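You operate a simulated robot arm through the tools that you are given. There is no shell and no other tool. Be economical: measure what you need, move in short steps, check, and stop when the job is done.

You run a simulated robot arm. Do the job below in one go: nothing can be reset, and whatever is moved stays where it is left.

Task
Index the round flange to 2 and clamp it there.
Fine: free the blue clamp lever, draw the green pull knob out, turn, push it in again, clamp.
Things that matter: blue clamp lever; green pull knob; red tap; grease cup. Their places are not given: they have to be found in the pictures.

The check looks at the end state, three seconds after you hand in, the way a careful person would. Anything else that was tipped, shoved, dropped, spilled or broken makes it a failure.

Robot
A 6-joint arm with a two-finger parallel gripper, fixed in place. Base frame: the origin is at the foot of the arm, x ahead of it, y to its left, z up; the work surface is at about z = 0.014. Lengths are in m, angles in degrees, forces in N, time in s.
With the tool pointing down near the work surface it reaches from about 0.14 to 0.58 m from the base axis. Its first joint turns from -66.0 to 66.0 degrees. Payload 2.1 kg.
The TCP is the grasp point between the finger pads, 0.03 m short of the fingertips. In the tool frame z runs along the fingers and y along their closing line. Largest opening 0.094 m; finger width 0.028, thickness 0.01; the body of the gripper, 0.05 by 0.096 m, starts 0.055 m behind the TCP.
Orientation is that of the tool frame in the base frame, as a unit quaternion [w, x, y, z]. With the fingers straight down and closing along the base's y, the tool's x points along the base's -x, its y along +y and its z along -z.

Tools
- The arm moves only by the tool play_rows. Its argument "steps" is a list of rows, each a list of 7 numbers: the opening, from 0 (shut) to 1 (fully open), then the shift along the tool's x, y, z in m, then the turn, a rotation vector about the tool's x, y, z in degrees. In form: [[jaw, dx, dy, dz, ax, ay, az], ...]. A call has 1 to 20 rows; each row shifts and turns the commanded pose from where the row before left it, along the tool's axes as they then stand. Each row takes 0.2 s and may step no farther than 0.05 m and 8.6 degrees from the row before; otherwise, or with a gripper value out of range, the whole call is refused. A pose out of reach is approached as far as the arm can. The call stops where the force on the tool passes 60 N (or 10 N more than at its start, if that is more) or the arm is blocked; 0.2 s more then pass. Each finger travels about 0.072 m/s and halts on what it meets, pressing with about 23 N; the grip force reading is that of the motor and also rises with nothing between the fingers. The clock runs only during rows and for 0.2 s after the last one: add rows that do not move to give the fingers time. It gives the time, the measured TCP pose, the force on the tool (base axes), the opening and the grip force at its end, in the units of the frame above (readings bear some noise).
- Cameras (640 x 400 px; columns grow to the right, rows downward): "scene" is fixed at [0.0457, -0.3635, 0.493]; the picture's right is [0.86, -0.52, 0.00], its down [-0.26, -0.43, -0.87] and it looks along [0.45, 0.74, -0.50] (base axes); focal length 315 px, centre (320, 200). "wrist" rides on the gripper at [0.076, 0.014, -0.102] in the tool frame; the picture's right is [-0.18, 0.98, 0.00], its down [-0.75, -0.14, -0.64] and it looks along [-0.63, -0.12, 0.77] (tool axes); focal length 243 px, centre (320, 200).
- grab_frame(camera): a new picture of that camera. No time passes.
- measure_at(camera, pixels): for up to 12 pixels [column, row] of the newest picture of that camera ("zoom" is the newest enlarged one), the place [x, y, z] in the base frame of the surface seen there, good to about 0.002 m. No time passes.
- enlarge(camera, box): a new picture of the part [left, top, right, bottom] of that camera's present view, enlarged. No time passes.
- close_job(): hands the job in; it is judged then, once.

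Go step by step. Measure first, check grasps and placings, and put right what went wrong. The budget is 80 turns and 46 pictures, counting those below and the enlarged ones. Unless the task says otherwise, let go and move clear before handing in, and close with one line.

The tools are called after "Request:" as a command line: name --pt "numbers of a row" for each row, then --argument value for the rest, lists and objects as JSON in quotes. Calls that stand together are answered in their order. play_rows: Moves the arm, as the interface text tells. Its arguments: {"type":"object","properties":{"steps":{"type":"array","items":{"type":"array","items":{"type":"number"}}}},"required":["steps"]} The other tools are called the same way: grab_frame (camera) takes a picture; measure_at (camera, pixels) gives the place of the surface under pixels of a picture; enlarge (camera, box) takes an enlarged picture of a part of a camera's view; close_job () hands the job in.

At the start:

```text
clock: 0.0
position: [0.3697, 0.1097, 0.335]
tcp_rot: [0.0, 0.0, 1.0, 0.0]
wrist_force: [-0.4, -1.1, 0.0]
opening: 0.0945
grasp_force: 0.0
```

scene: 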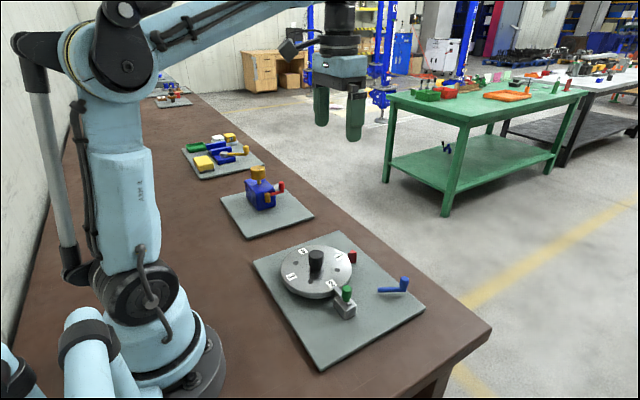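
wrist: 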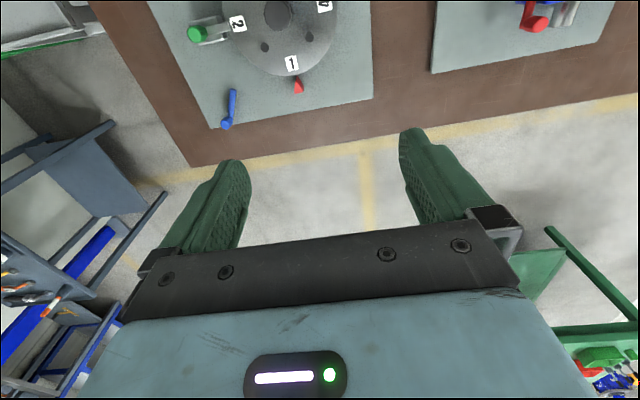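

The scene shows the flange disc around (317,272), the green knob at (347,293), the blue lever at (395,287) and a red pointer at (351,257). I'll enlarge that area in both views.

Request:
enlarge --camera "scene" --box '[240, 220, 432, 340]'

Request:
enlarge --camera "wrist" --box '[170, 0, 400, 144]'

```text
3.33 times, centred on (336, 280) of scene
```

zoom: 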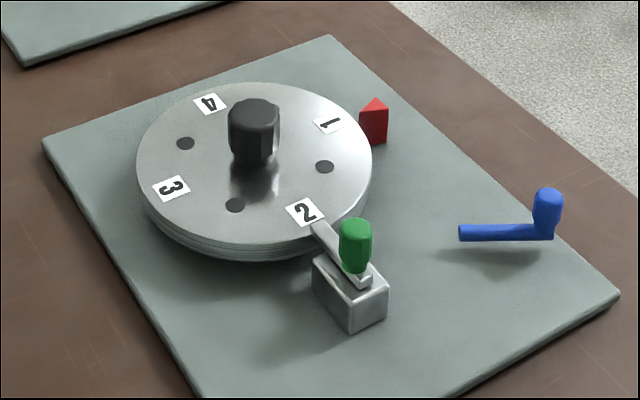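

```text
2.78 times, centred on (285, 72) of wrist
```

zoom: 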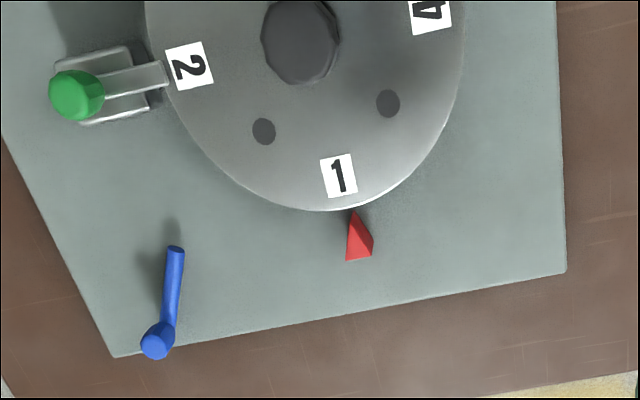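

The red wedge sits by "1", so it is the index mark, and 2 has to come to it, about a quarter turn. I'll measure the parts.

Request:
measure_at --camera "zoom" --pixels '[[75, 95], [130, 80], [155, 75], [190, 65], [300, 45], [338, 177], [360, 240], [175, 252], [168, 300], [157, 345], [430, 10], [110, 115]]'

Request:
enlarge --camera "scene" --box '[320, 250, 432, 320]'

```text
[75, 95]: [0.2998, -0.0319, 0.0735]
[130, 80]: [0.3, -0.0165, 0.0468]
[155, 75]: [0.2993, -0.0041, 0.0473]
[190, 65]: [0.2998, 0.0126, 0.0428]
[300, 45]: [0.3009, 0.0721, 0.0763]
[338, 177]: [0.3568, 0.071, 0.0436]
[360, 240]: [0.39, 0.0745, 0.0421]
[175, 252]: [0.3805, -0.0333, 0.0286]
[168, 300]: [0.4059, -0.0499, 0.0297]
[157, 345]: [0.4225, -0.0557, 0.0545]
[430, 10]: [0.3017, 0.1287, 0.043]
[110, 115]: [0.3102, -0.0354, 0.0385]
```

```text
5.71 times, centred on (376, 285) of scene
```

zoom: 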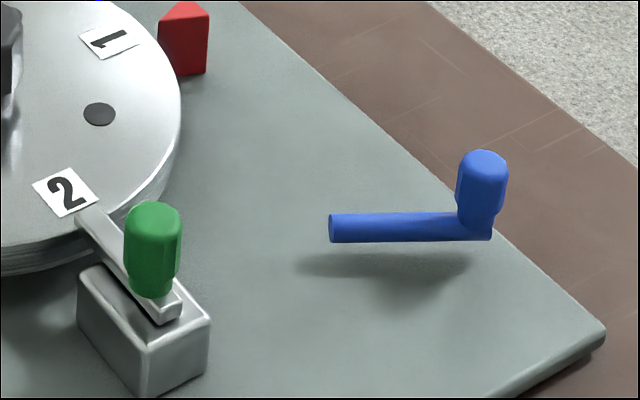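

The blue lever is a rod from about (0.38,-0.033) to (0.42,-0.056), with an upright knob at its outer end. Its pivot is not obvious, so I'll bring the wrist camera nearer.

Request:
play_rows --pt "1 0.01 -0.026 0.02 0 0 0" --pt "1 0.01 -0.026 0.02 0 0 0" --pt "1 0.01 -0.026 0.02 0 0 0" --pt "1 0.01 -0.026 0.02 0 0 0" --pt "1 0.01 -0.026 0.02 0 0 0"

Request:
grab_frame --camera "wrist"

```text
clock: 1.2
position: [0.3206, -0.0197, 0.2365]
tcp_rot: [0.0, 0.0, 1.0, 0.001]
wrist_force: [-0.4, -0.5, 0.0]
opening: 0.0937
grasp_force: 0.0
```

```text
40 pictures are left
```

wrist: 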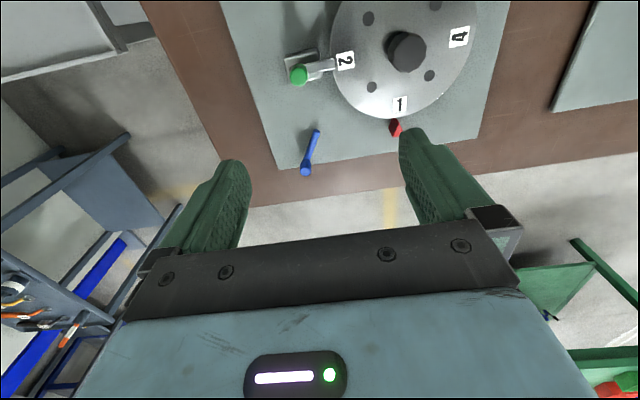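

The lever is now at (312,150) and the whole fixture is in view. I'll enlarge it.

Request:
enlarge --camera "wrist" --box '[256, 40, 416, 190]'

```text
2.67 times, centred on (336, 115) of wrist
```

zoom: 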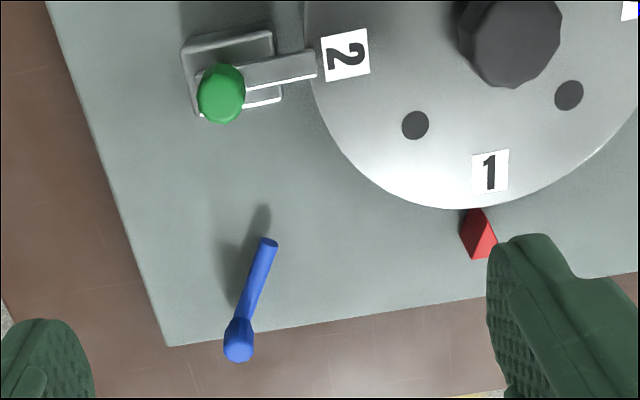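

Request:
measure_at --camera "zoom" --pixels '[[268, 243], [262, 265], [253, 290], [245, 314], [238, 350], [240, 330], [219, 90], [270, 70], [308, 63], [255, 40], [268, 275], [180, 338]]'

Request:
measure_at --camera "wrist" --pixels '[[342, 60], [403, 50], [432, 76], [399, 103], [372, 87], [395, 128], [459, 36], [368, 18], [325, 97], [480, 137], [510, 2], [405, 35]]'

```text
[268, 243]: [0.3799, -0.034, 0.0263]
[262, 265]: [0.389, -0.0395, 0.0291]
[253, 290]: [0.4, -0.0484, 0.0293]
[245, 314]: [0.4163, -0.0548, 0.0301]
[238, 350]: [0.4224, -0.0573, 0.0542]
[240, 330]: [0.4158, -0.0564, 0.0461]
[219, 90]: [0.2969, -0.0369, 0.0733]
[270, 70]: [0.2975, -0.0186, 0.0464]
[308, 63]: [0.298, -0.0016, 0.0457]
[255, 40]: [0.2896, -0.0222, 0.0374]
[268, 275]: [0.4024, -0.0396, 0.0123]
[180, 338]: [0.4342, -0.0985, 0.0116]
```

```text
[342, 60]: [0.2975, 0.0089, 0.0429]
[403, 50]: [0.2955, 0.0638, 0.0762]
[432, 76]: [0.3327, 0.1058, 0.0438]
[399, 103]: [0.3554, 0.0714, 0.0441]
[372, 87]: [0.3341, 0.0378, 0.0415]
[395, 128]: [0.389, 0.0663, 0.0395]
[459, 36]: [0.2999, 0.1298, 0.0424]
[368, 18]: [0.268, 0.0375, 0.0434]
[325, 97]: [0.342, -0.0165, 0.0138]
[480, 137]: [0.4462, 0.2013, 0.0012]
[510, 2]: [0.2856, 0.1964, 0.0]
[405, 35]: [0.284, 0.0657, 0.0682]
```

The disc centre is about (0.300,0.0715). Label 1 is at +x by the mark and 2 is at -y, so the flange must turn +90°. The lever looks like a crank with its knob at (0.422,-0.058) and its pivot near (0.38,-0.034). I'll go above that knob with the fingers closing along its tangent.

Request:
play_rows --pt "0.6 -0.034 -0.0125 0.02 0 0 0" --pt "0.6 -0.034 -0.0125 0.02 0 0 0" --pt "0.6 -0.034 -0.0125 0.02 0 0 0" --pt "0.5 0 0 0.01 0 0 7.75" --pt "0.5 0 0 0.01 0 0 7.75" --pt "0.5 0 0 0.01 0 0 7.75" --pt "0.5 0 0 0.01 0 0 7.75" --pt "0.5 0 0 0 0 0 0"

Request:
grab_frame --camera "wrist"

Request:
enlarge --camera "scene" --box '[300, 180, 460, 320]'

```text
clock: 3.0
position: [0.4218, -0.0583, 0.1351]
tcp_rot: [0.0, 0.268, 0.963, 0.0]
wrist_force: [-0.1, 0.1, 0.7]
opening: 0.0469
grasp_force: 0.0
```

```text
38 pictures are left
```

wrist: 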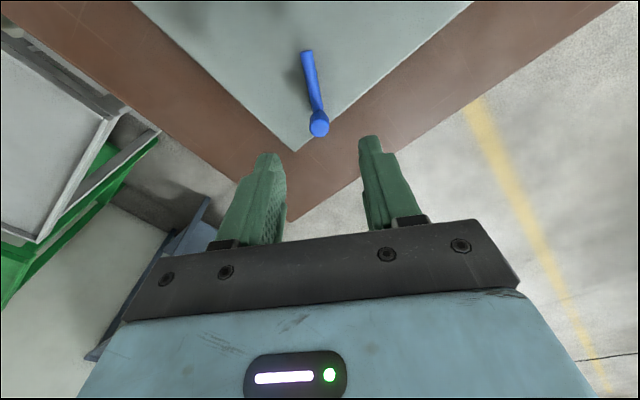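

```text
2.86 times, centred on (380, 250) of scene
```

zoom: 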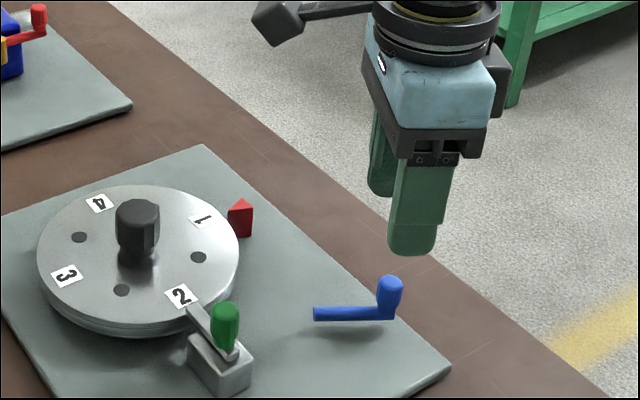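

The knob at wrist (319,127) lies between the fingers. I'll confirm its position before going down.

Request:
measure_at --camera "wrist" --pixels '[[319, 127], [319, 118], [316, 108], [310, 75], [306, 54]]'

Request:
play_rows --pt "0.5 0 0 0.02 0 0 0" --pt "0.5 0 0 0.02 0 0 0" --pt "0.5 0 0 0.02 0 0 0" --pt "0.5 0 0 0.01 0 0 0" --pt "0.5 0 0 0 0 0 0"

Request:
enlarge --camera "scene" --box '[340, 220, 460, 320]'

```text
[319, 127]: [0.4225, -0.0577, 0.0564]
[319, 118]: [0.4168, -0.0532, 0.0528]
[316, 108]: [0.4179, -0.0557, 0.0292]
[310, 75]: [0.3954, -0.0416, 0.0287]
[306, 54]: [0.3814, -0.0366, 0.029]
```

```text
clock: 4.2
position: [0.4206, -0.0572, 0.0659]
tcp_rot: [-0.001, 0.267, 0.964, 0.001]
wrist_force: [0.6, 0.8, 0.1]
opening: 0.0468
grasp_force: 0.1
```

```text
4.00 times, centred on (400, 270) of scene
```

zoom: 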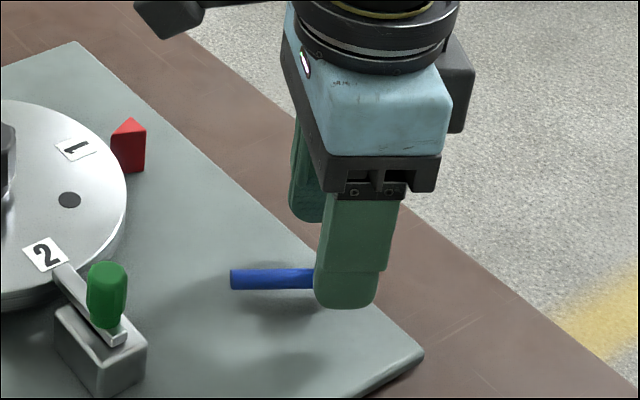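

The fingers straddle the knob. I'll close on it.

Request:
play_rows --pt "0.0 0 0 0 0 0 0" --pt "0.0 0 0 0 0 0 0" --pt "0.0 0 0 0 0 0 0" --pt "0.0 0 0 0 0 0 0"

```text
clock: 5.2
position: [0.4205, -0.0583, 0.0653]
tcp_rot: [0.0, 0.268, 0.963, 0.0]
wrist_force: [-11.1, -15.2, -3.6]
opening: 0.0154
grasp_force: 45.0
```

The knob is gripped (opening 0.0154), with a small side load. I'll test the clockwise direction (tool -y) in small steps.

Request:
play_rows --pt "0.0 0 -0.003 0 0 0 0" --pt "0.0 0 -0.003 0 0 0 0" --pt "0.0 0 0 0 0 0 0"

```text
clock: 6.0
position: [0.4171, -0.0622, 0.0658]
tcp_rot: [0.0, 0.267, 0.964, 0.001]
wrist_force: [6.9, 4.5, -7.1]
opening: 0.0152
grasp_force: 45.7
```

It moved about 5 mm clockwise with little resistance. I'll follow the arc about the pivot, turning the tool with it.

Request:
play_rows --pt "0.0 0.0004 -0.0048 0 0 0 6" --pt "0.0 0.0004 -0.0048 0 0 0 6" --pt "0.0 0.0004 -0.0048 0 0 0 6" --pt "0.0 0 0 0 0 0 0"

Request:
enlarge --camera "scene" --box '[320, 220, 440, 320]'

```text
clock: 7.0
position: [0.4075, -0.0725, 0.0653]
tcp_rot: [-0.002, 0.415, 0.91, 0.001]
wrist_force: [-10.6, 12.7, 41.6]
opening: 0.0151
grasp_force: 45.2
```

```text
4.00 times, centred on (380, 270) of scene
```

zoom: 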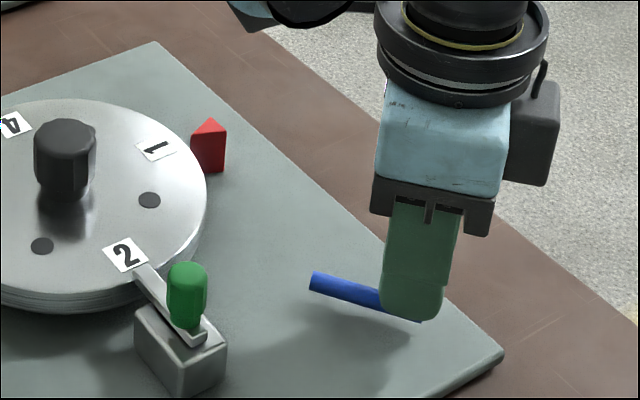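

The upward force rose to 42 N, so something is pressing up on the fingers. I'll measure the rod to see how it really moves.

Request:
measure_at --camera "zoom" --pixels '[[318, 281], [330, 286], [345, 290], [360, 294], [375, 299], [414, 317], [422, 321]]'

Request:
enlarge --camera "wrist" --box '[240, 40, 400, 240]'

```text
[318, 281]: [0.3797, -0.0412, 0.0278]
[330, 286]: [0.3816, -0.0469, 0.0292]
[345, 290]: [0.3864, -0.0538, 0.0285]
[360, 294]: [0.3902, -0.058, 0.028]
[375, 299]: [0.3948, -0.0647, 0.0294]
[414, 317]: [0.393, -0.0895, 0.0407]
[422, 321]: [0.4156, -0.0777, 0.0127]
```

```text
2.00 times, centred on (320, 140) of wrist
```

zoom: 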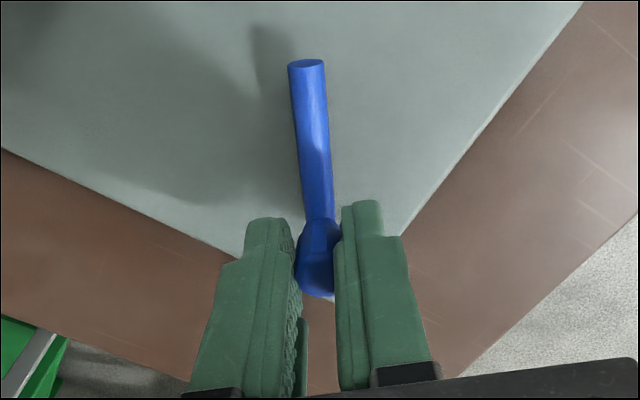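

The rod stays level and has swung from -31° to about -55° about (0.38,-0.035). I'll relieve the vertical load slightly and see how the force responds.

Request:
play_rows --pt "0.0 0 0 -0.001 0 0 0" --pt "0.0 0 0 -0.001 0 0 0" --pt "0.0 0 0 0 0 0 0"

```text
clock: 7.8
position: [0.4076, -0.0745, 0.0652]
tcp_rot: [-0.001, 0.414, 0.91, 0.0]
wrist_force: [-14.0, 16.7, -38.8]
opening: 0.0154
grasp_force: 44.7
```

The grip simply holds the knob stiffly (about 40 N/mm), so the offset is only about 1 mm. I'll correct it and carry on clockwise toward the stop.

Request:
play_rows --pt "0.0 0.0005 0 0.001 0 0 0" --pt "0.0 0.0005 -0.0048 0 0 0 6" --pt "0.0 0.0005 -0.0048 0 0 0 6" --pt "0.0 0.0005 -0.0048 0 0 0 6" --pt "0.0 0.0 0 0 0 0 0"

```text
clock: 9.0
position: [0.3937, -0.0803, 0.0661]
tcp_rot: [-0.001, 0.552, 0.834, 0.001]
wrist_force: [-9.4, 20.8, 14.7]
opening: 0.0151
grasp_force: 45.1
```

Still free, now at about -73°. Continuing.

Request:
play_rows --pt "0.0 0.0005 0 0 0 0 0" --pt "0.0 0.0004 -0.0048 0 0 0 6" --pt "0.0 0.0004 -0.0048 0 0 0 6" --pt "0.0 0.0004 -0.0048 0 0 0 6" --pt "0.0 0.0 0 0 0 0 0"

```text
clock: 10.2
position: [0.3809, -0.0824, 0.0662]
tcp_rot: [0.0, 0.676, 0.737, 0.001]
wrist_force: [-2.2, 18.4, -2.6]
opening: 0.0155
grasp_force: 44.7
```

At about -90° and still free of tangential resistance. Continuing until a stop shows.

Request:
play_rows --pt "0.0 0.0006 -0.0048 0 0 0 6" --pt "0.0 0.0006 -0.0048 0 0 0 6" --pt "0.0 0.0006 -0.0048 0 0 0 6" --pt "0.0 0.0 0 0 0 0 0"

```text
clock: 10.8
position: [0.3799, -0.0835, 0.0661]
tcp_rot: [0.01, 0.742, 0.671, 0.01]
wrist_force: [9.9, 1.1, -5.4]
opening: 0.0155
grasp_force: 45.2
stopped in row 3: the force on the tool passed its limit (the readings are from after the stop); the commanded pose is now the measured one
```

A firm stop at about -90°: the lever is at the far end of its travel, away from its clamped start. I'll release it, lift clear and look.

Request:
play_rows --pt "0.4 0 0 0 0 0 0" --pt "0.4 0 0 0 0 0 0" --pt "0.4 0 0 -0.02 0 0 0" --pt "0.4 0 0 -0.03 0 0 0" --pt "0.4 0 0 -0.03 0 0 0" --pt "0.4 0 0 -0.03 0 0 0" --pt "0.4 0 0 0 0 0 0"

Request:
enlarge --camera "scene" --box '[256, 220, 448, 340]'

```text
clock: 12.4
position: [0.3778, -0.0817, 0.1774]
tcp_rot: [0.008, 0.742, 0.671, 0.009]
wrist_force: [-0.6, -0.4, 0.1]
opening: 0.0376
grasp_force: 0.1
```

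```text
3.33 times, centred on (352, 280) of scene
```

zoom: 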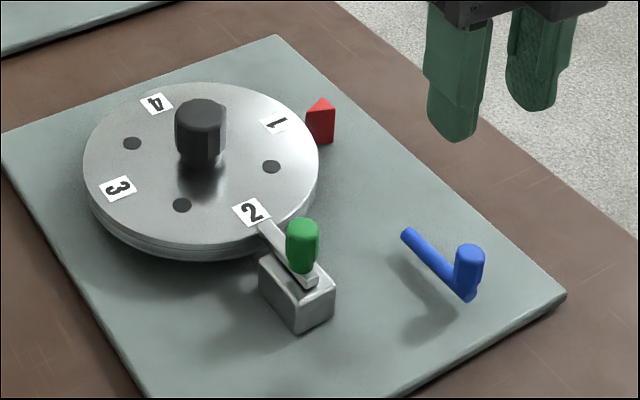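

The lever now points along -y, toward its free side. Next I'll level the tool and turn it back so the fingers close along y, and measure the green knob meanwhile.

Request:
play_rows --pt "0.42 0 0 0 1.4 -0.15 0" --pt "0.42 0 0 0 0 0 -7.98" --pt "0.42 0 0 0 0 0 -7.98" --pt "0.42 0 0 0 0 0 -7.98" --pt "0.42 0 0 0 0 0 -7.98" --pt "0.42 0 0 0 0 0 -7.98" --pt "0.42 0 0 0 0 0 -7.98" --pt "0.42 0 0 0 0 0 -7.98" --pt "0.42 0 0 0 0 0 -7.98" --pt "0.42 0 0 0 0 0 -7.98" --pt "0.42 0 0 0 0 0 -7.98" --pt "0.42 0 0 0 0 0 -7.98" --pt "0.42 0 0 0 0 0 -7.98" --pt "0.42 0.04 0.02 0 0 0 0" --pt "0.42 0.04 0.025 0 0 0 0" --pt "0.42 0 0 0.02 0 0 0" --pt "0.42 0 0 0 0 0 0"

Request:
measure_at --camera "zoom" --pixels '[[301, 225], [302, 250], [290, 245], [315, 245], [312, 280], [270, 232], [295, 275], [300, 320], [325, 290]]'

Request:
grab_frame --camera "wrist"

```text
clock: 16.0
position: [0.295, -0.0365, 0.1566]
tcp_rot: [-0.001, 0.0, 1.0, -0.001]
wrist_force: [0.3, 0.0, -0.7]
opening: 0.0393
grasp_force: 0.0
```

```text
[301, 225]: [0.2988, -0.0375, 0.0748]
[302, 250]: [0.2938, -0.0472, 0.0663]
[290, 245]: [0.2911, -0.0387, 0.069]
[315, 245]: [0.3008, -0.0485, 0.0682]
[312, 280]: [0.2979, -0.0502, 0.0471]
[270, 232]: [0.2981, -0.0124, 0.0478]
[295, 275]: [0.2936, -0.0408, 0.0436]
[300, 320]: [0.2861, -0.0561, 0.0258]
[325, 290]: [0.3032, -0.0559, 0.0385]
```

```text
32 pictures are left
```

wrist: 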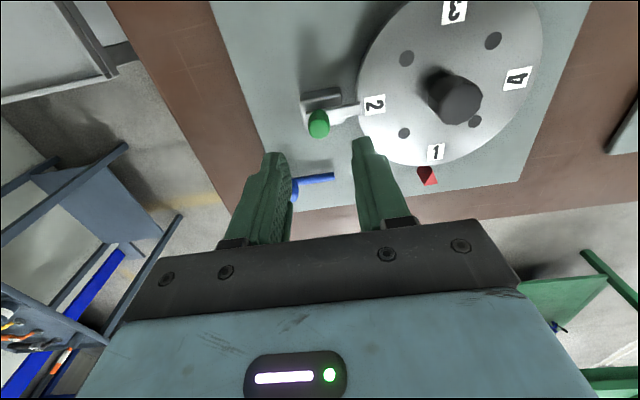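

The knob is centred near (0.298,-0.039), with its top at z 0.075. I'll descend so the tips sit at about 0.054, then close.

Request:
play_rows --pt "0.42 -0.003 -0.0025 0.02 0 0 0" --pt "0.42 0 0 0.02 0 0 0" --pt "0.42 0 0 0.02 0 0 0" --pt "0.42 0 0 0.0125 0 0 0" --pt "0.42 0 0 0 0 0 0" --pt "0 0 0 0 0 0 0" --pt "0 0 0 0 0 0 0" --pt "0 0 0 0 0 0 0"

Request:
enlarge --camera "scene" --box '[256, 220, 448, 340]'

```text
clock: 17.8
position: [0.298, -0.0394, 0.085]
tcp_rot: [0.0, 0.001, 1.0, 0.0]
wrist_force: [1.9, 0.5, -15.4]
opening: 0.0177
grasp_force: 45.5
```

```text
3.33 times, centred on (352, 280) of scene
```

zoom: 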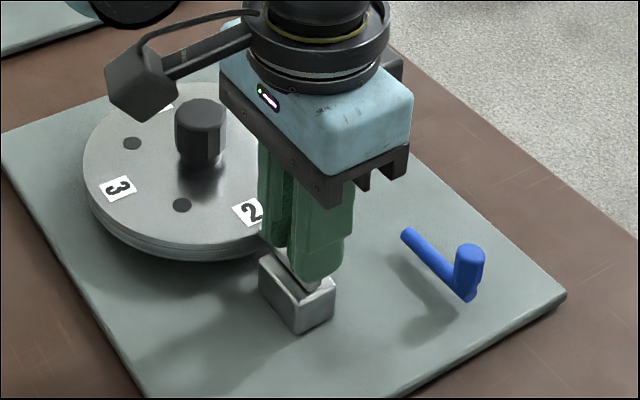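

Gripped at opening 0.0177. I'll draw it outward along -y in small steps.

Request:
play_rows --pt "0 0 -0.003 0 0 0 0" --pt "0 0 -0.003 0 0 0 0" --pt "0 0 -0.003 0 0 0 0" --pt "0 0 0 0 0 0 0"

```text
clock: 18.8
position: [0.2984, -0.0491, 0.0848]
tcp_rot: [-0.003, 0.0, 1.0, -0.001]
wrist_force: [-14.1, 0.6, 9.9]
opening: 0.0175
grasp_force: 45.4
```

It slides out (0.01 m so far) with almost no drag. Continuing to the end stop.

Request:
play_rows --pt "0 0 -0.003 0 0 0 0" --pt "0 0 -0.003 0 0 0 0" --pt "0 0 -0.003 0 0 0 0" --pt "0 0 -0.003 0 0 0 0" --pt "0 0 0 0 0 0 0"

Request:
enlarge --camera "scene" --box '[256, 220, 448, 340]'

```text
clock: 20.0
position: [0.2983, -0.0585, 0.0843]
tcp_rot: [-0.002, -0.002, 1.0, 0.004]
wrist_force: [-12.7, 33.1, 24.6]
opening: 0.0176
grasp_force: 45.1
```

```text
3.33 times, centred on (352, 280) of scene
```

zoom: 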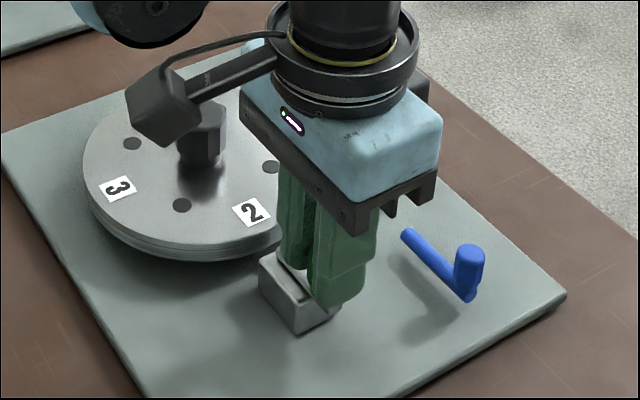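

The stop is reached: 33 N in y after about 20 mm of travel. I'll ease off a hair, let go, lift and see whether it stays out.

Request:
play_rows --pt "0 0 0.001 0 0 0 0" --pt "0.42 0 0 0 0 0 0" --pt "0.42 0 0 0 0 0 0" --pt "0.42 0 0 -0.03 0 0 0" --pt "0.42 0 0 -0.03 0 0 0" --pt "0.42 0 0 -0.03 0 0 0" --pt "0.42 0 0 0 0 0 0"

Request:
enlarge --camera "scene" --box '[256, 220, 448, 340]'

```text
clock: 21.6
position: [0.3006, -0.0594, 0.1753]
tcp_rot: [-0.002, -0.001, 1.0, -0.001]
wrist_force: [0.0, -0.6, -0.1]
opening: 0.0395
grasp_force: 0.3
```

```text
3.33 times, centred on (352, 280) of scene
```

zoom: 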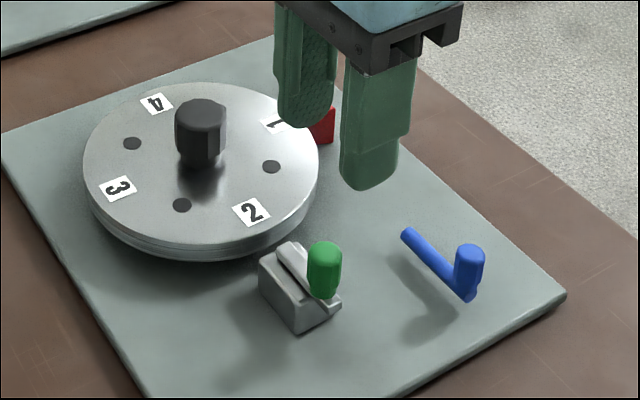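

The plunger stays out and 2 is free to turn. I'll measure the black hub knob for gripping.

Request:
measure_at --camera "zoom" --pixels '[[201, 107], [180, 108], [222, 108], [201, 120], [201, 140], [182, 140], [218, 140], [201, 160]]'

Request:
play_rows --pt "0.7 0 0.0325 0 0 0 7.5" --pt "0.7 -0.0033 0.0323 0 0 0 7.5" --pt "0.7 -0.0083 0.0314 0 0 0 7.5" --pt "0.7 -0.012 0.03 0 0 0 7.5" --pt "0.7 0 0 0 0 0 7.5" --pt "0.7 0 0 0 0 0 7.5" --pt "0.7 0 0 0 0 0 0"

Request:
grab_frame --camera "wrist"

```text
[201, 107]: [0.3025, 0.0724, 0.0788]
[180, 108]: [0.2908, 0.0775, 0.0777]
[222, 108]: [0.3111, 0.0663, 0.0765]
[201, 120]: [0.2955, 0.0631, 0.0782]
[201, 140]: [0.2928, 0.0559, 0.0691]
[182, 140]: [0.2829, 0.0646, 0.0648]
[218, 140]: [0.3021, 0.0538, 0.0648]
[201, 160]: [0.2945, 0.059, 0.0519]
```

```text
clock: 23.2
position: [0.3447, 0.0547, 0.1743]
tcp_rot: [0.0, 0.383, 0.924, -0.001]
wrist_force: [0.4, 0.3, 0.0]
opening: 0.0659
grasp_force: 0.1
```

```text
28 pictures are left
```

wrist: 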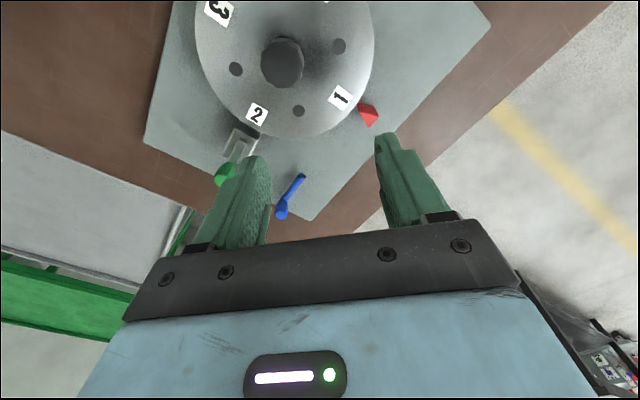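

The hub is at (0.3005,0.0717) with a radius of about 0.018. I'll move over it, descend and grip.

Request:
play_rows --pt "0.7 0.0217 -0.01 0 0 0 0" --pt "0.7 0.0217 -0.01 0 0 0 0" --pt "0.7 0 0 0.03 0 0 0" --pt "0.7 0 0 0.03 0 0 0" --pt "0.7 0 0 0.02 0 0 0" --pt "0.7 0 0 0.012 0 0 0" --pt "0.7 0 0 0 0 0 0" --pt "0 0 0 0 0 0 0" --pt "0 0 0 0 0 0 0" --pt "0 0 0 0 0 0 0"

Request:
enlarge --camera "scene" --box '[256, 220, 448, 340]'

```text
clock: 25.4
position: [0.3003, 0.0699, 0.0811]
tcp_rot: [-0.002, 0.384, 0.924, -0.003]
wrist_force: [-19.9, -21.8, -4.2]
opening: 0.031
grasp_force: 44.5
```

```text
3.33 times, centred on (352, 280) of scene
```

zoom: 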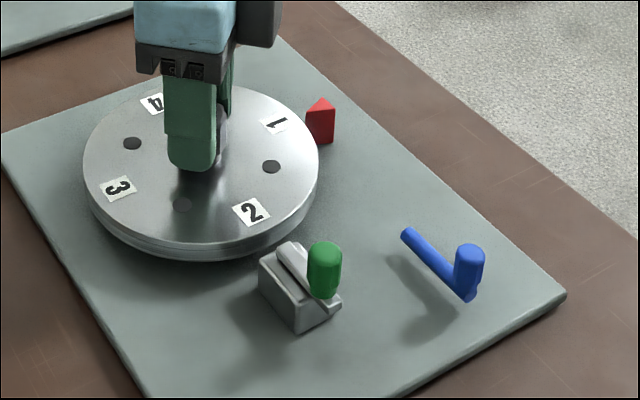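

The hub is gripped with about 30 N of off-centre load along tool -y. I'll shift 0.7 mm to relieve it, then begin turning CCW.

Request:
play_rows --pt "0 0 -0.0007 0 0 0 0" --pt "0 0 0 0 0 0 -4" --pt "0 0 0 0 0 0 -4" --pt "0 0 0 0 0 0 -4" --pt "0 0 0 0 0 0 0"

Request:
enlarge --camera "scene" --box '[256, 220, 448, 340]'

```text
clock: 26.6
position: [0.2998, 0.0706, 0.0818]
tcp_rot: [0.0, 0.283, 0.959, -0.003]
wrist_force: [-7.5, -22.8, -42.4]
opening: 0.0306
grasp_force: 45.5
```

```text
3.33 times, centred on (352, 280) of scene
```

zoom: 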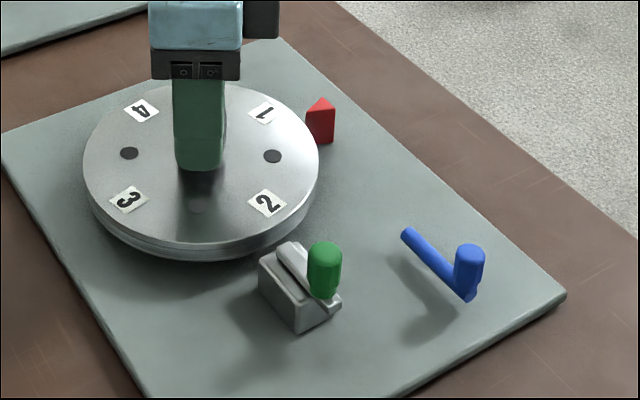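

The disc turns with the tool (2 moved toward the mark). I'll relieve the side and vertical loads and keep turning.

Request:
play_rows --pt "0 0 -0.0005 0.0008 0 0 0" --pt "0 0 0 0 0 0 -5" --pt "0 0 0 0 0 0 -5" --pt "0 0 0 0 0 0 -5" --pt "0 0 0 0 0 0 -5" --pt "0 0 0 0 0 0 0"

```text
clock: 28.0
position: [0.2994, 0.0708, 0.0817]
tcp_rot: [0.0, 0.112, 0.994, -0.002]
wrist_force: [-2.4, -21.3, -9.6]
opening: 0.0309
grasp_force: 44.6
```

Request:
play_rows --pt "0 0 -0.0004 0.0002 0 0 0" --pt "0 0 0 0 0 0 -5" --pt "0 0 0 0 0 0 -5" --pt "0 0 0 0 0 0 -5" --pt "0 0 0 0 0 0 -5" --pt "0 0 0 0 0 0 0"

Request:
enlarge --camera "scene" --box '[256, 220, 448, 340]'

```text
clock: 29.4
position: [0.2992, 0.0703, 0.081]
tcp_rot: [0.0, -0.062, 0.998, 0.0]
wrist_force: [-1.0, -11.0, 5.1]
opening: 0.0308
grasp_force: 45.1
```

```text
3.33 times, centred on (352, 280) of scene
```

zoom: 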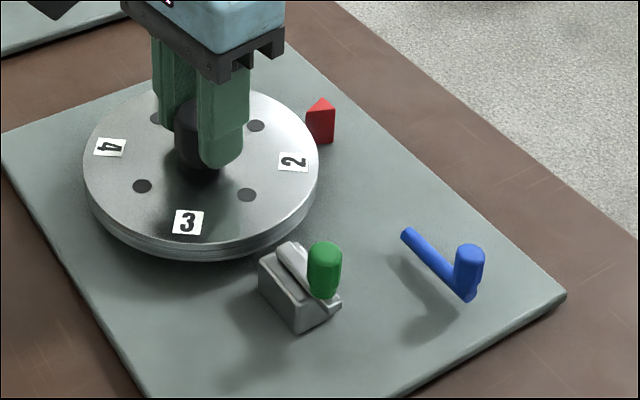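

Working well: about 52° turned, with 2 approaching the mark. I'll measure the labels for the actual angle.

Request:
measure_at --camera "zoom" --pixels '[[293, 161], [188, 222], [110, 147], [246, 195], [142, 186]]'

Request:
play_rows --pt "0 0 -0.0002 0 0 0 0" --pt "0 0 0 0 0 0 -5" --pt "0 0 0 0 0 0 -5" --pt "0 0 0 0 0 0 -5" --pt "0 0 0 0 0 0 -5" --pt "0 0 0 0 0 0 -5" --pt "0 0 0 0 0 0 -5" --pt "0 0 0 0 0 0 0"

Request:
enlarge --camera "scene" --box '[256, 220, 448, 340]'

```text
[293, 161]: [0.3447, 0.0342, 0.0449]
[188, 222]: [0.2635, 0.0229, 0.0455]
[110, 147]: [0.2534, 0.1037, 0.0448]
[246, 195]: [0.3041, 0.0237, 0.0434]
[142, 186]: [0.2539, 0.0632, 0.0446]
```

```text
clock: 31.2
position: [0.3002, 0.0707, 0.0809]
tcp_rot: [-0.001, -0.318, 0.948, -0.001]
wrist_force: [-5.3, -8.6, 21.8]
opening: 0.0304
grasp_force: 44.8
```

```text
3.33 times, centred on (352, 280) of scene
```

zoom: 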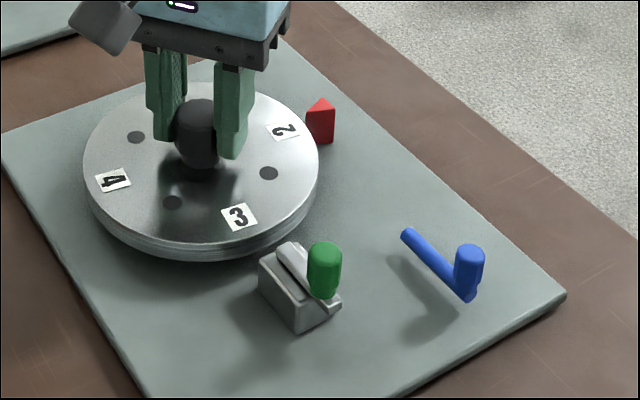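

Close now: 2 is nearly at the red mark. I'll measure the labels again for the remaining angle.

Request:
measure_at --camera "zoom" --pixels '[[285, 130], [239, 217], [113, 181], [268, 173], [173, 202], [136, 137]]'

```text
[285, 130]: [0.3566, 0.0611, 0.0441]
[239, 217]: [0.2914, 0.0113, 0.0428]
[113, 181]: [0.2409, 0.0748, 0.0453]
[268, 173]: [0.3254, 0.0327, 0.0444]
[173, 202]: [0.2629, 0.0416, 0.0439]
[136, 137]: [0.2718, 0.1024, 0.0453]
```

The labels and holes say about 7.6° remain. I'll finish the turn and measure again.

Request:
play_rows --pt "0 0 -0.0002 -0.0004 0 0 0" --pt "0 0 0 0 0 0 -3.8" --pt "0 0 0 0 0 0 -3.8" --pt "0 0 0 0 0 0 0" --pt "0 0 0 0 0 0 0"

Request:
enlarge --camera "scene" --box '[272, 230, 368, 310]'

```text
clock: 32.4
position: [0.2997, 0.0691, 0.0822]
tcp_rot: [0.0, -0.379, 0.925, 0.0]
wrist_force: [4.7, -0.9, -29.6]
opening: 0.0307
grasp_force: 45.0
```

```text
5.00 times, centred on (320, 270) of scene
```

zoom: 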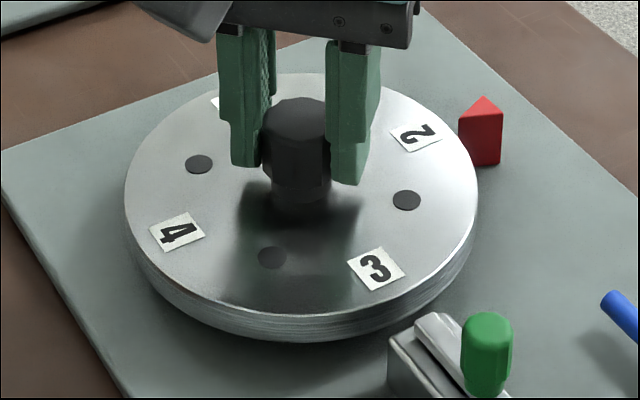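

Request:
measure_at --camera "zoom" --pixels '[[416, 136], [375, 268], [178, 232], [406, 200], [271, 258], [200, 164], [486, 130], [446, 335]]'

```text
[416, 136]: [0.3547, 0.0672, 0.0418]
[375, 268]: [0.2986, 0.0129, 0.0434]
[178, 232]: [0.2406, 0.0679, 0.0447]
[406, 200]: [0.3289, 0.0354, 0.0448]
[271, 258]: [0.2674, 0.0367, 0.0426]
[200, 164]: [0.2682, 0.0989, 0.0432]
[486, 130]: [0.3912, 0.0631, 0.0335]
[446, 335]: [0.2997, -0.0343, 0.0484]
```

About 0.5–1° is left. I'll add 0.8°, release the hub, lift and look from above.

Request:
play_rows --pt "0 0 0 0.0004 0 0 -0.8" --pt "0 0 0 0 0 0 0" --pt "0.7 0 0 0 0 0 0" --pt "0.7 0 0 0 0 0 0" --pt "0.7 0 0 0 0 0 0" --pt "0.7 0 0 -0.03 0 0 0" --pt "0.7 0 0 -0.03 0 0 0" --pt "0.7 0 0 -0.03 0 0 0" --pt "0.7 0 0 0 0 0 7.6" --pt "0.7 0 0 0 0 0 7.6" --pt "0.7 0 0 0 0 0 7.6" --pt "0.7 0 0 0 0 0 7.6" --pt "0.7 0 0 0 0 0 7.6" --pt "0.7 0 0 0 0 0 7.6" --pt "0.7 0 -0.035 0 0 0 0" --pt "0.7 0 -0.035 0 0 0 0" --pt "0.42 0 -0.035 0 0 0 0" --pt "0.42 0 -0.025 0 0 0 0" --pt "0.42 0 0 0 0 0 0"

Request:
grab_frame --camera "wrist"

Request:
enlarge --camera "wrist" --box '[280, 0, 560, 190]'

Request:
enlarge --camera "scene" --box '[272, 230, 416, 320]'

```text
clock: 36.4
position: [0.3003, -0.0611, 0.1706]
tcp_rot: [-0.001, 0.001, 1.0, -0.002]
wrist_force: [-0.2, 0.2, 0.2]
opening: 0.0394
grasp_force: 0.0
```

```text
22 pictures are left
```

wrist: 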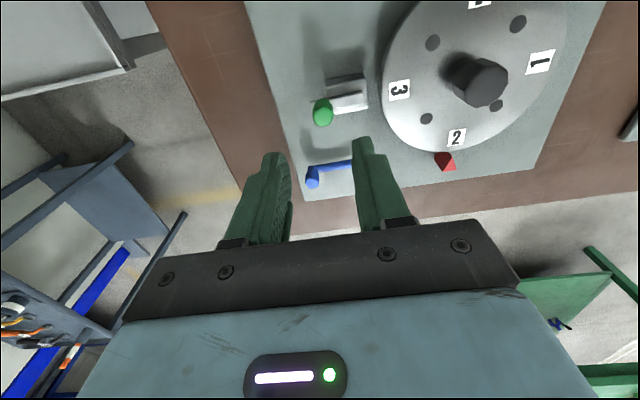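

```text
2.11 times, centred on (420, 95) of wrist
```

zoom: 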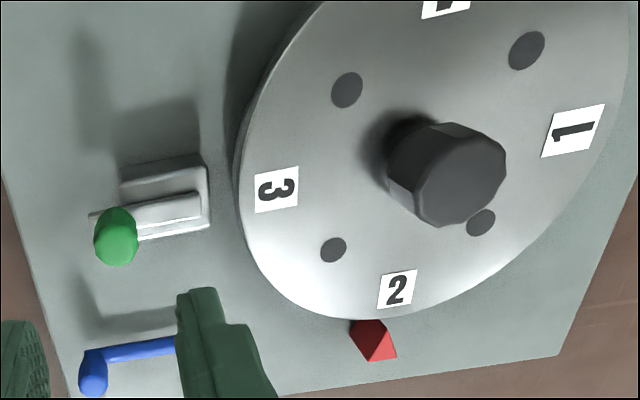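

```text
4.44 times, centred on (344, 275) of scene
```

zoom: 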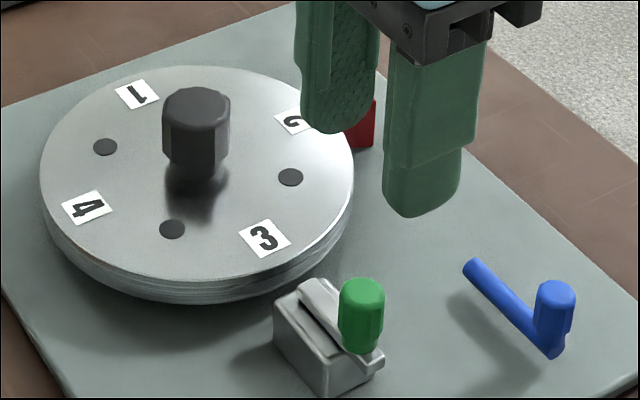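

2 now sits at the red mark, and 3 faces the plunger. I'll check the angle with this view.

Request:
measure_at --camera "wrist" --pixels '[[399, 90], [540, 62], [456, 137], [427, 119], [517, 23], [433, 42], [322, 113], [322, 105]]'

Request:
measure_at --camera "zoom" --pixels '[[265, 238], [137, 94], [87, 208], [290, 177], [172, 229], [105, 147], [361, 287], [360, 315]]'

```text
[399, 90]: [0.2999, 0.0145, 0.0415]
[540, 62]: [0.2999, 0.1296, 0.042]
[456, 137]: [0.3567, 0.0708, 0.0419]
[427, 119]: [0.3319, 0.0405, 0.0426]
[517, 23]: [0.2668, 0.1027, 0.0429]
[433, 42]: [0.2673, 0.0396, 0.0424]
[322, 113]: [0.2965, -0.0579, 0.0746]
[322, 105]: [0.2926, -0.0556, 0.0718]
```

```text
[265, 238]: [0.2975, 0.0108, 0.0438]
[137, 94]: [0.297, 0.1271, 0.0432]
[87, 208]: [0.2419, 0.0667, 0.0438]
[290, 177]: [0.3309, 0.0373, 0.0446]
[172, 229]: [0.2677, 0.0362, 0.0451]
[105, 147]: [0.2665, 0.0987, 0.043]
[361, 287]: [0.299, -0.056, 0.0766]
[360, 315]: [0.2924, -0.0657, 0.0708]
```

The index is within about 1°. Now I'll grip the green knob at (0.298,-0.058) again.

Request:
play_rows --pt "0.42 0.002 0.002 0.03 0 0 0" --pt "0.42 0 0 0.03 0 0 0" --pt "0.42 0 0 0.026 0 0 0" --pt "0.42 0 0 0 0 0 0" --pt "0 0 0 0 0 0 0" --pt "0 0 0 0 0 0 0" --pt "0 0 0 0 0 0 0"

```text
clock: 38.0
position: [0.2987, -0.0585, 0.0856]
tcp_rot: [-0.001, 0.002, 1.0, -0.001]
wrist_force: [1.7, -0.6, -20.1]
opening: 0.0174
grasp_force: 44.3
```

Gripped at y = -0.0585. I'll push it in along +y; seated was at about -0.0394.

Request:
play_rows --pt "0 0 0.003 0.0004 0 0 0" --pt "0 0 0.003 0 0 0 0" --pt "0 0 0.003 0 0 0 0" --pt "0 0 0.003 0 0 0 0" --pt "0 0 0.002 0 0 0 0" --pt "0 0 0.002 0 0 0 0" --pt "0 0 0.002 0 0 0 0" --pt "0 0 0 0 0 0 0"

```text
clock: 39.8
position: [0.2972, -0.0401, 0.0844]
tcp_rot: [-0.001, 0.002, 1.0, -0.001]
wrist_force: [-13.0, 0.6, 42.7]
opening: 0.0176
grasp_force: 44.8
```

It entered the notch without resistance. I'll press on gently to the end stop.

Request:
play_rows --pt "0 -0.0003 0.0008 -0.0008 0 0 0" --pt "0 0 0.0008 0 0 0 0" --pt "0 0 0 0 0 0 0"

Request:
enlarge --camera "scene" --box '[272, 230, 416, 320]'

```text
clock: 40.6
position: [0.297, -0.0384, 0.0858]
tcp_rot: [-0.001, 0.001, 1.0, -0.001]
wrist_force: [-9.6, 0.4, -38.2]
opening: 0.0175
grasp_force: 45.0
```

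```text
4.44 times, centred on (344, 275) of scene
```

zoom: 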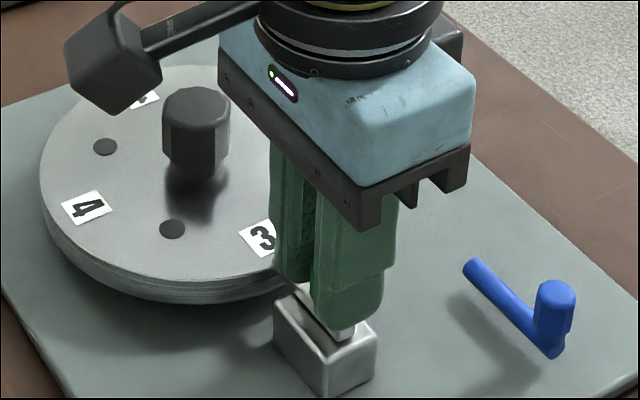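

Still no end load; it is about 1 mm past the first measured grip point. I'll push on in small steps until it seats.

Request:
play_rows --pt "0 -0.0002 0.0005 0.0008 0 0 0" --pt "0 0 0.0005 0 0 0 0" --pt "0 0 0.0005 0 0 0 0" --pt "0 0 0 0 0 0 0"

```text
clock: 41.6
position: [0.2968, -0.0379, 0.0844]
tcp_rot: [0.0, 0.003, 1.0, -0.003]
wrist_force: [-9.4, -15.7, -32.6]
opening: 0.0173
grasp_force: 44.9
```

Now it shows 16 N of end load, so it is seated. I'll release, lift and check.

Request:
play_rows --pt "0.42 0 0 0 0 0 0" --pt "0.42 0 0 0 0 0 0" --pt "0.42 0 0 -0.03 0 0 0" --pt "0.42 0 0 -0.03 0 0 0" --pt "0.42 0 0 -0.03 0 0 0" --pt "0.42 0 0 0 0 0 0"

Request:
enlarge --camera "scene" --box '[272, 230, 416, 320]'

```text
clock: 43.0
position: [0.2976, -0.037, 0.1744]
tcp_rot: [-0.001, 0.002, 1.0, -0.001]
wrist_force: [-0.4, -0.2, 0.7]
opening: 0.0394
grasp_force: 0.1
```

```text
4.44 times, centred on (344, 275) of scene
```

zoom: 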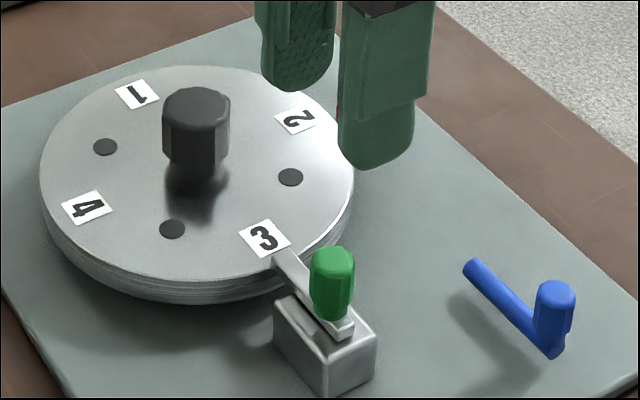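

The plunger is seated as at the start. Now the lever: I'll measure its knob and turn the tool so the fingers close along x.

Request:
measure_at --camera "zoom" --pixels '[[555, 292], [553, 320], [541, 315], [569, 315], [548, 350], [470, 264], [510, 305]]'

Request:
play_rows --pt "0.42 -0.041 -0.022 0 0 0 0" --pt "0.42 -0.041 -0.022 0 0 0 0" --pt "0.42 0 0 0 0 0 8.1" --pt "0.42 0 0 0 0 0 8.1" --pt "0.42 0 0 0 0 0 8.1" --pt "0.42 0 0 0 0 0 8.1" --pt "0.42 0 0 0 0 0 8.1" --pt "0.42 0 0 0 0 0 8.1" --pt "0.42 0 0 0 0 0 8.1" --pt "0.42 0 0 0 0 0 8.1" --pt "0.42 0 0 0 0 0 8.1" --pt "0.42 0 0 0 0 0 8.1" --pt "0.42 0 0 0 0 0 8.1" --pt "0.42 0 0 0.02 0 0 0" --pt "0.42 0 0 0.02 0 0 0" --pt "0.42 0 0 0 0 0 0"

Request:
grab_frame --camera "wrist"

```text
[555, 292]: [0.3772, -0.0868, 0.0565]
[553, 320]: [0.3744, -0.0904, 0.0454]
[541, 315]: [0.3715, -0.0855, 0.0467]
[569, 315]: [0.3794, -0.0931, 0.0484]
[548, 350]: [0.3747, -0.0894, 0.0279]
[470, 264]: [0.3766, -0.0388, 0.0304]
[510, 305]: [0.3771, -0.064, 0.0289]
```

```text
clock: 46.4
position: [0.3808, -0.0827, 0.1331]
tcp_rot: [-0.001, 0.703, 0.711, -0.001]
wrist_force: [0.1, 0.7, -0.3]
opening: 0.0395
grasp_force: 0.1
```

```text
17 pictures are left
```

wrist: 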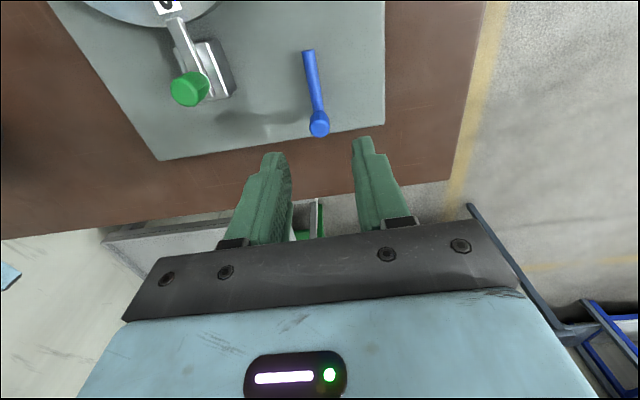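

The knob at (319,125) lies between the fingers, around (0.378,-0.085). I'll adjust slightly, descend and grip.

Request:
play_rows --pt "0.42 -0.002 -0.002 0.02 0 0 0" --pt "0.42 0 0 0.02 0 0 0" --pt "0.42 0 0 0.02 0 0 0" --pt "0.42 0 0 0.008 0 0 0" --pt "0.42 0 0 0 0 0 0" --pt "0 0 0 0 0 0 0" --pt "0 0 0 0 0 0 0" --pt "0 0 0 0 0 0 0"

```text
clock: 48.2
position: [0.3795, -0.0838, 0.0667]
tcp_rot: [0.003, 0.703, 0.711, 0.002]
wrist_force: [28.5, -0.6, -18.4]
opening: 0.0156
grasp_force: 44.9
```

Gripped (opening 0.0156). Now I'll swing it back CCW along the arc.

Request:
play_rows --pt "0 0 0.0007 0.0004 0 0 0" --pt "0 0.0004 0.005 0 0 0 -6" --pt "0 0.0004 0.005 0 0 0 -6" --pt "0 0.0004 0.005 0 0 0 -6" --pt "0 0 0 0 0 0 0"

```text
clock: 49.4
position: [0.3941, -0.0828, 0.0658]
tcp_rot: [0.001, 0.583, 0.812, -0.002]
wrist_force: [-1.0, -20.6, -12.6]
opening: 0.015
grasp_force: 45.0
```

Moving freely. Continuing.

Request:
play_rows --pt "0 -0.0004 0 0.0003 0 0 0" --pt "0 0.0003 0.005 0 0 0 -6" --pt "0 0.0003 0.005 0 0 0 -6" --pt "0 0.0003 0.005 0 0 0 -6" --pt "0 0 0 0 0 0 0"

```text
clock: 50.6
position: [0.4061, -0.0747, 0.0674]
tcp_rot: [0.002, 0.448, 0.894, -0.002]
wrist_force: [12.8, -22.2, 18.1]
opening: 0.0152
grasp_force: 45.1
```

Request:
play_rows --pt "0 -0.0005 0 -0.0003 0 0 0" --pt "0 0.0002 0.005 0 0 0 -6" --pt "0 0.0002 0.005 0 0 0 -6" --pt "0 0 0 0 0 0 0"

```text
clock: 51.6
position: [0.4158, -0.0683, 0.0669]
tcp_rot: [0.002, 0.352, 0.936, -0.002]
wrist_force: [13.9, -18.5, 25.8]
opening: 0.0152
grasp_force: 44.8
```

At about -43°, with some 11° left to the original clamped position. Continuing gently to the stop.

Request:
play_rows --pt "0 -0.0004 0 -0.0005 0 0 0" --pt "0 0.0002 0.004 0 0 0 -5" --pt "0 0.0002 0.004 0 0 0 -5" --pt "0 0 0 0 0 0 0"

```text
clock: 52.6
position: [0.4198, -0.0626, 0.067]
tcp_rot: [0.004, 0.269, 0.963, -0.001]
wrist_force: [24.3, -19.3, 0.9]
opening: 0.0153
grasp_force: 44.9
```

Nearly there (-35°) with no tangential load yet. I'll press on in small steps.

Request:
play_rows --pt "0 -0.0007 0 0 0 0 0" --pt "0 0.0001 0.002 0 0 0 -2" --pt "0 0.0001 0.0015 0 0 0 -2" --pt "0 0 0 0 0 0 0"

```text
clock: 53.6
position: [0.4218, -0.0588, 0.0669]
tcp_rot: [0.0, 0.236, 0.972, -0.002]
wrist_force: [7.6, -17.2, -22.2]
opening: 0.0153
grasp_force: 44.8
```

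Tangential load is now about 11 N and building. I'll push a little further to be sure it is at the stop.

Request:
play_rows --pt "0 0 0.0008 0.0004 0 0 0" --pt "0 0 0 0 0 0 0"

```text
clock: 54.2
position: [0.4229, -0.0587, 0.0676]
tcp_rot: [0.0, 0.237, 0.972, -0.003]
wrist_force: [5.4, -22.5, -1.4]
opening: 0.0153
grasp_force: 45.2
```

Request:
play_rows --pt "0 0 0.0008 0 0 0 0" --pt "0 0 0 0 0 0 0" --pt "0 0 0.0008 0 0 0 0" --pt "0 0 0 0 0 0 0"

```text
clock: 55.2
position: [0.4219, -0.0586, 0.0681]
tcp_rot: [-0.001, 0.237, 0.971, -0.004]
wrist_force: [-2.2, -26.8, 4.1]
opening: 0.0152
grasp_force: 45.0
```

The position no longer changes as the load rises, so the lever is at its clamped stop, where it began. I'll release, lift and check.

Request:
play_rows --pt "0.45 0 0 0 0 0 0" --pt "0.45 0 0 0 0 0 0" --pt "0.45 0 0 -0.03 0 0 0" --pt "0.45 0 0 -0.04 0 0 0" --pt "0.45 0 0 -0.04 0 0 0" --pt "0.45 0 0 -0.04 0 0 0" --pt "0.45 0 0 0 0 0 0"

Request:
enlarge --camera "scene" --box '[240, 220, 432, 340]'

Request:
grab_frame --camera "scene"

```text
clock: 56.8
position: [0.4219, -0.0547, 0.2171]
tcp_rot: [0.0, 0.236, 0.972, 0.0]
wrist_force: [-0.3, -0.1, -0.8]
opening: 0.0423
grasp_force: 0.2
```

```text
3.33 times, centred on (336, 280) of scene
```

zoom: 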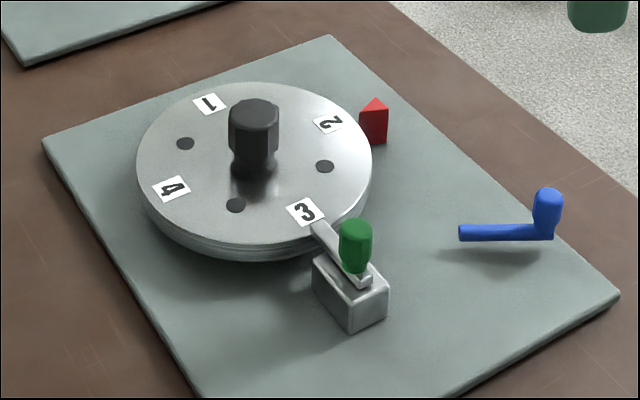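

```text
15 pictures are left
```

scene: 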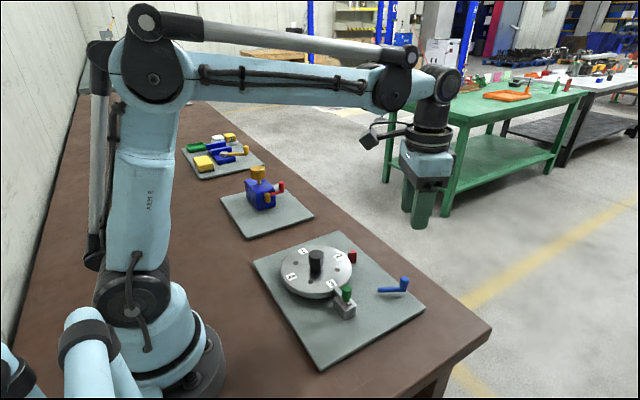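

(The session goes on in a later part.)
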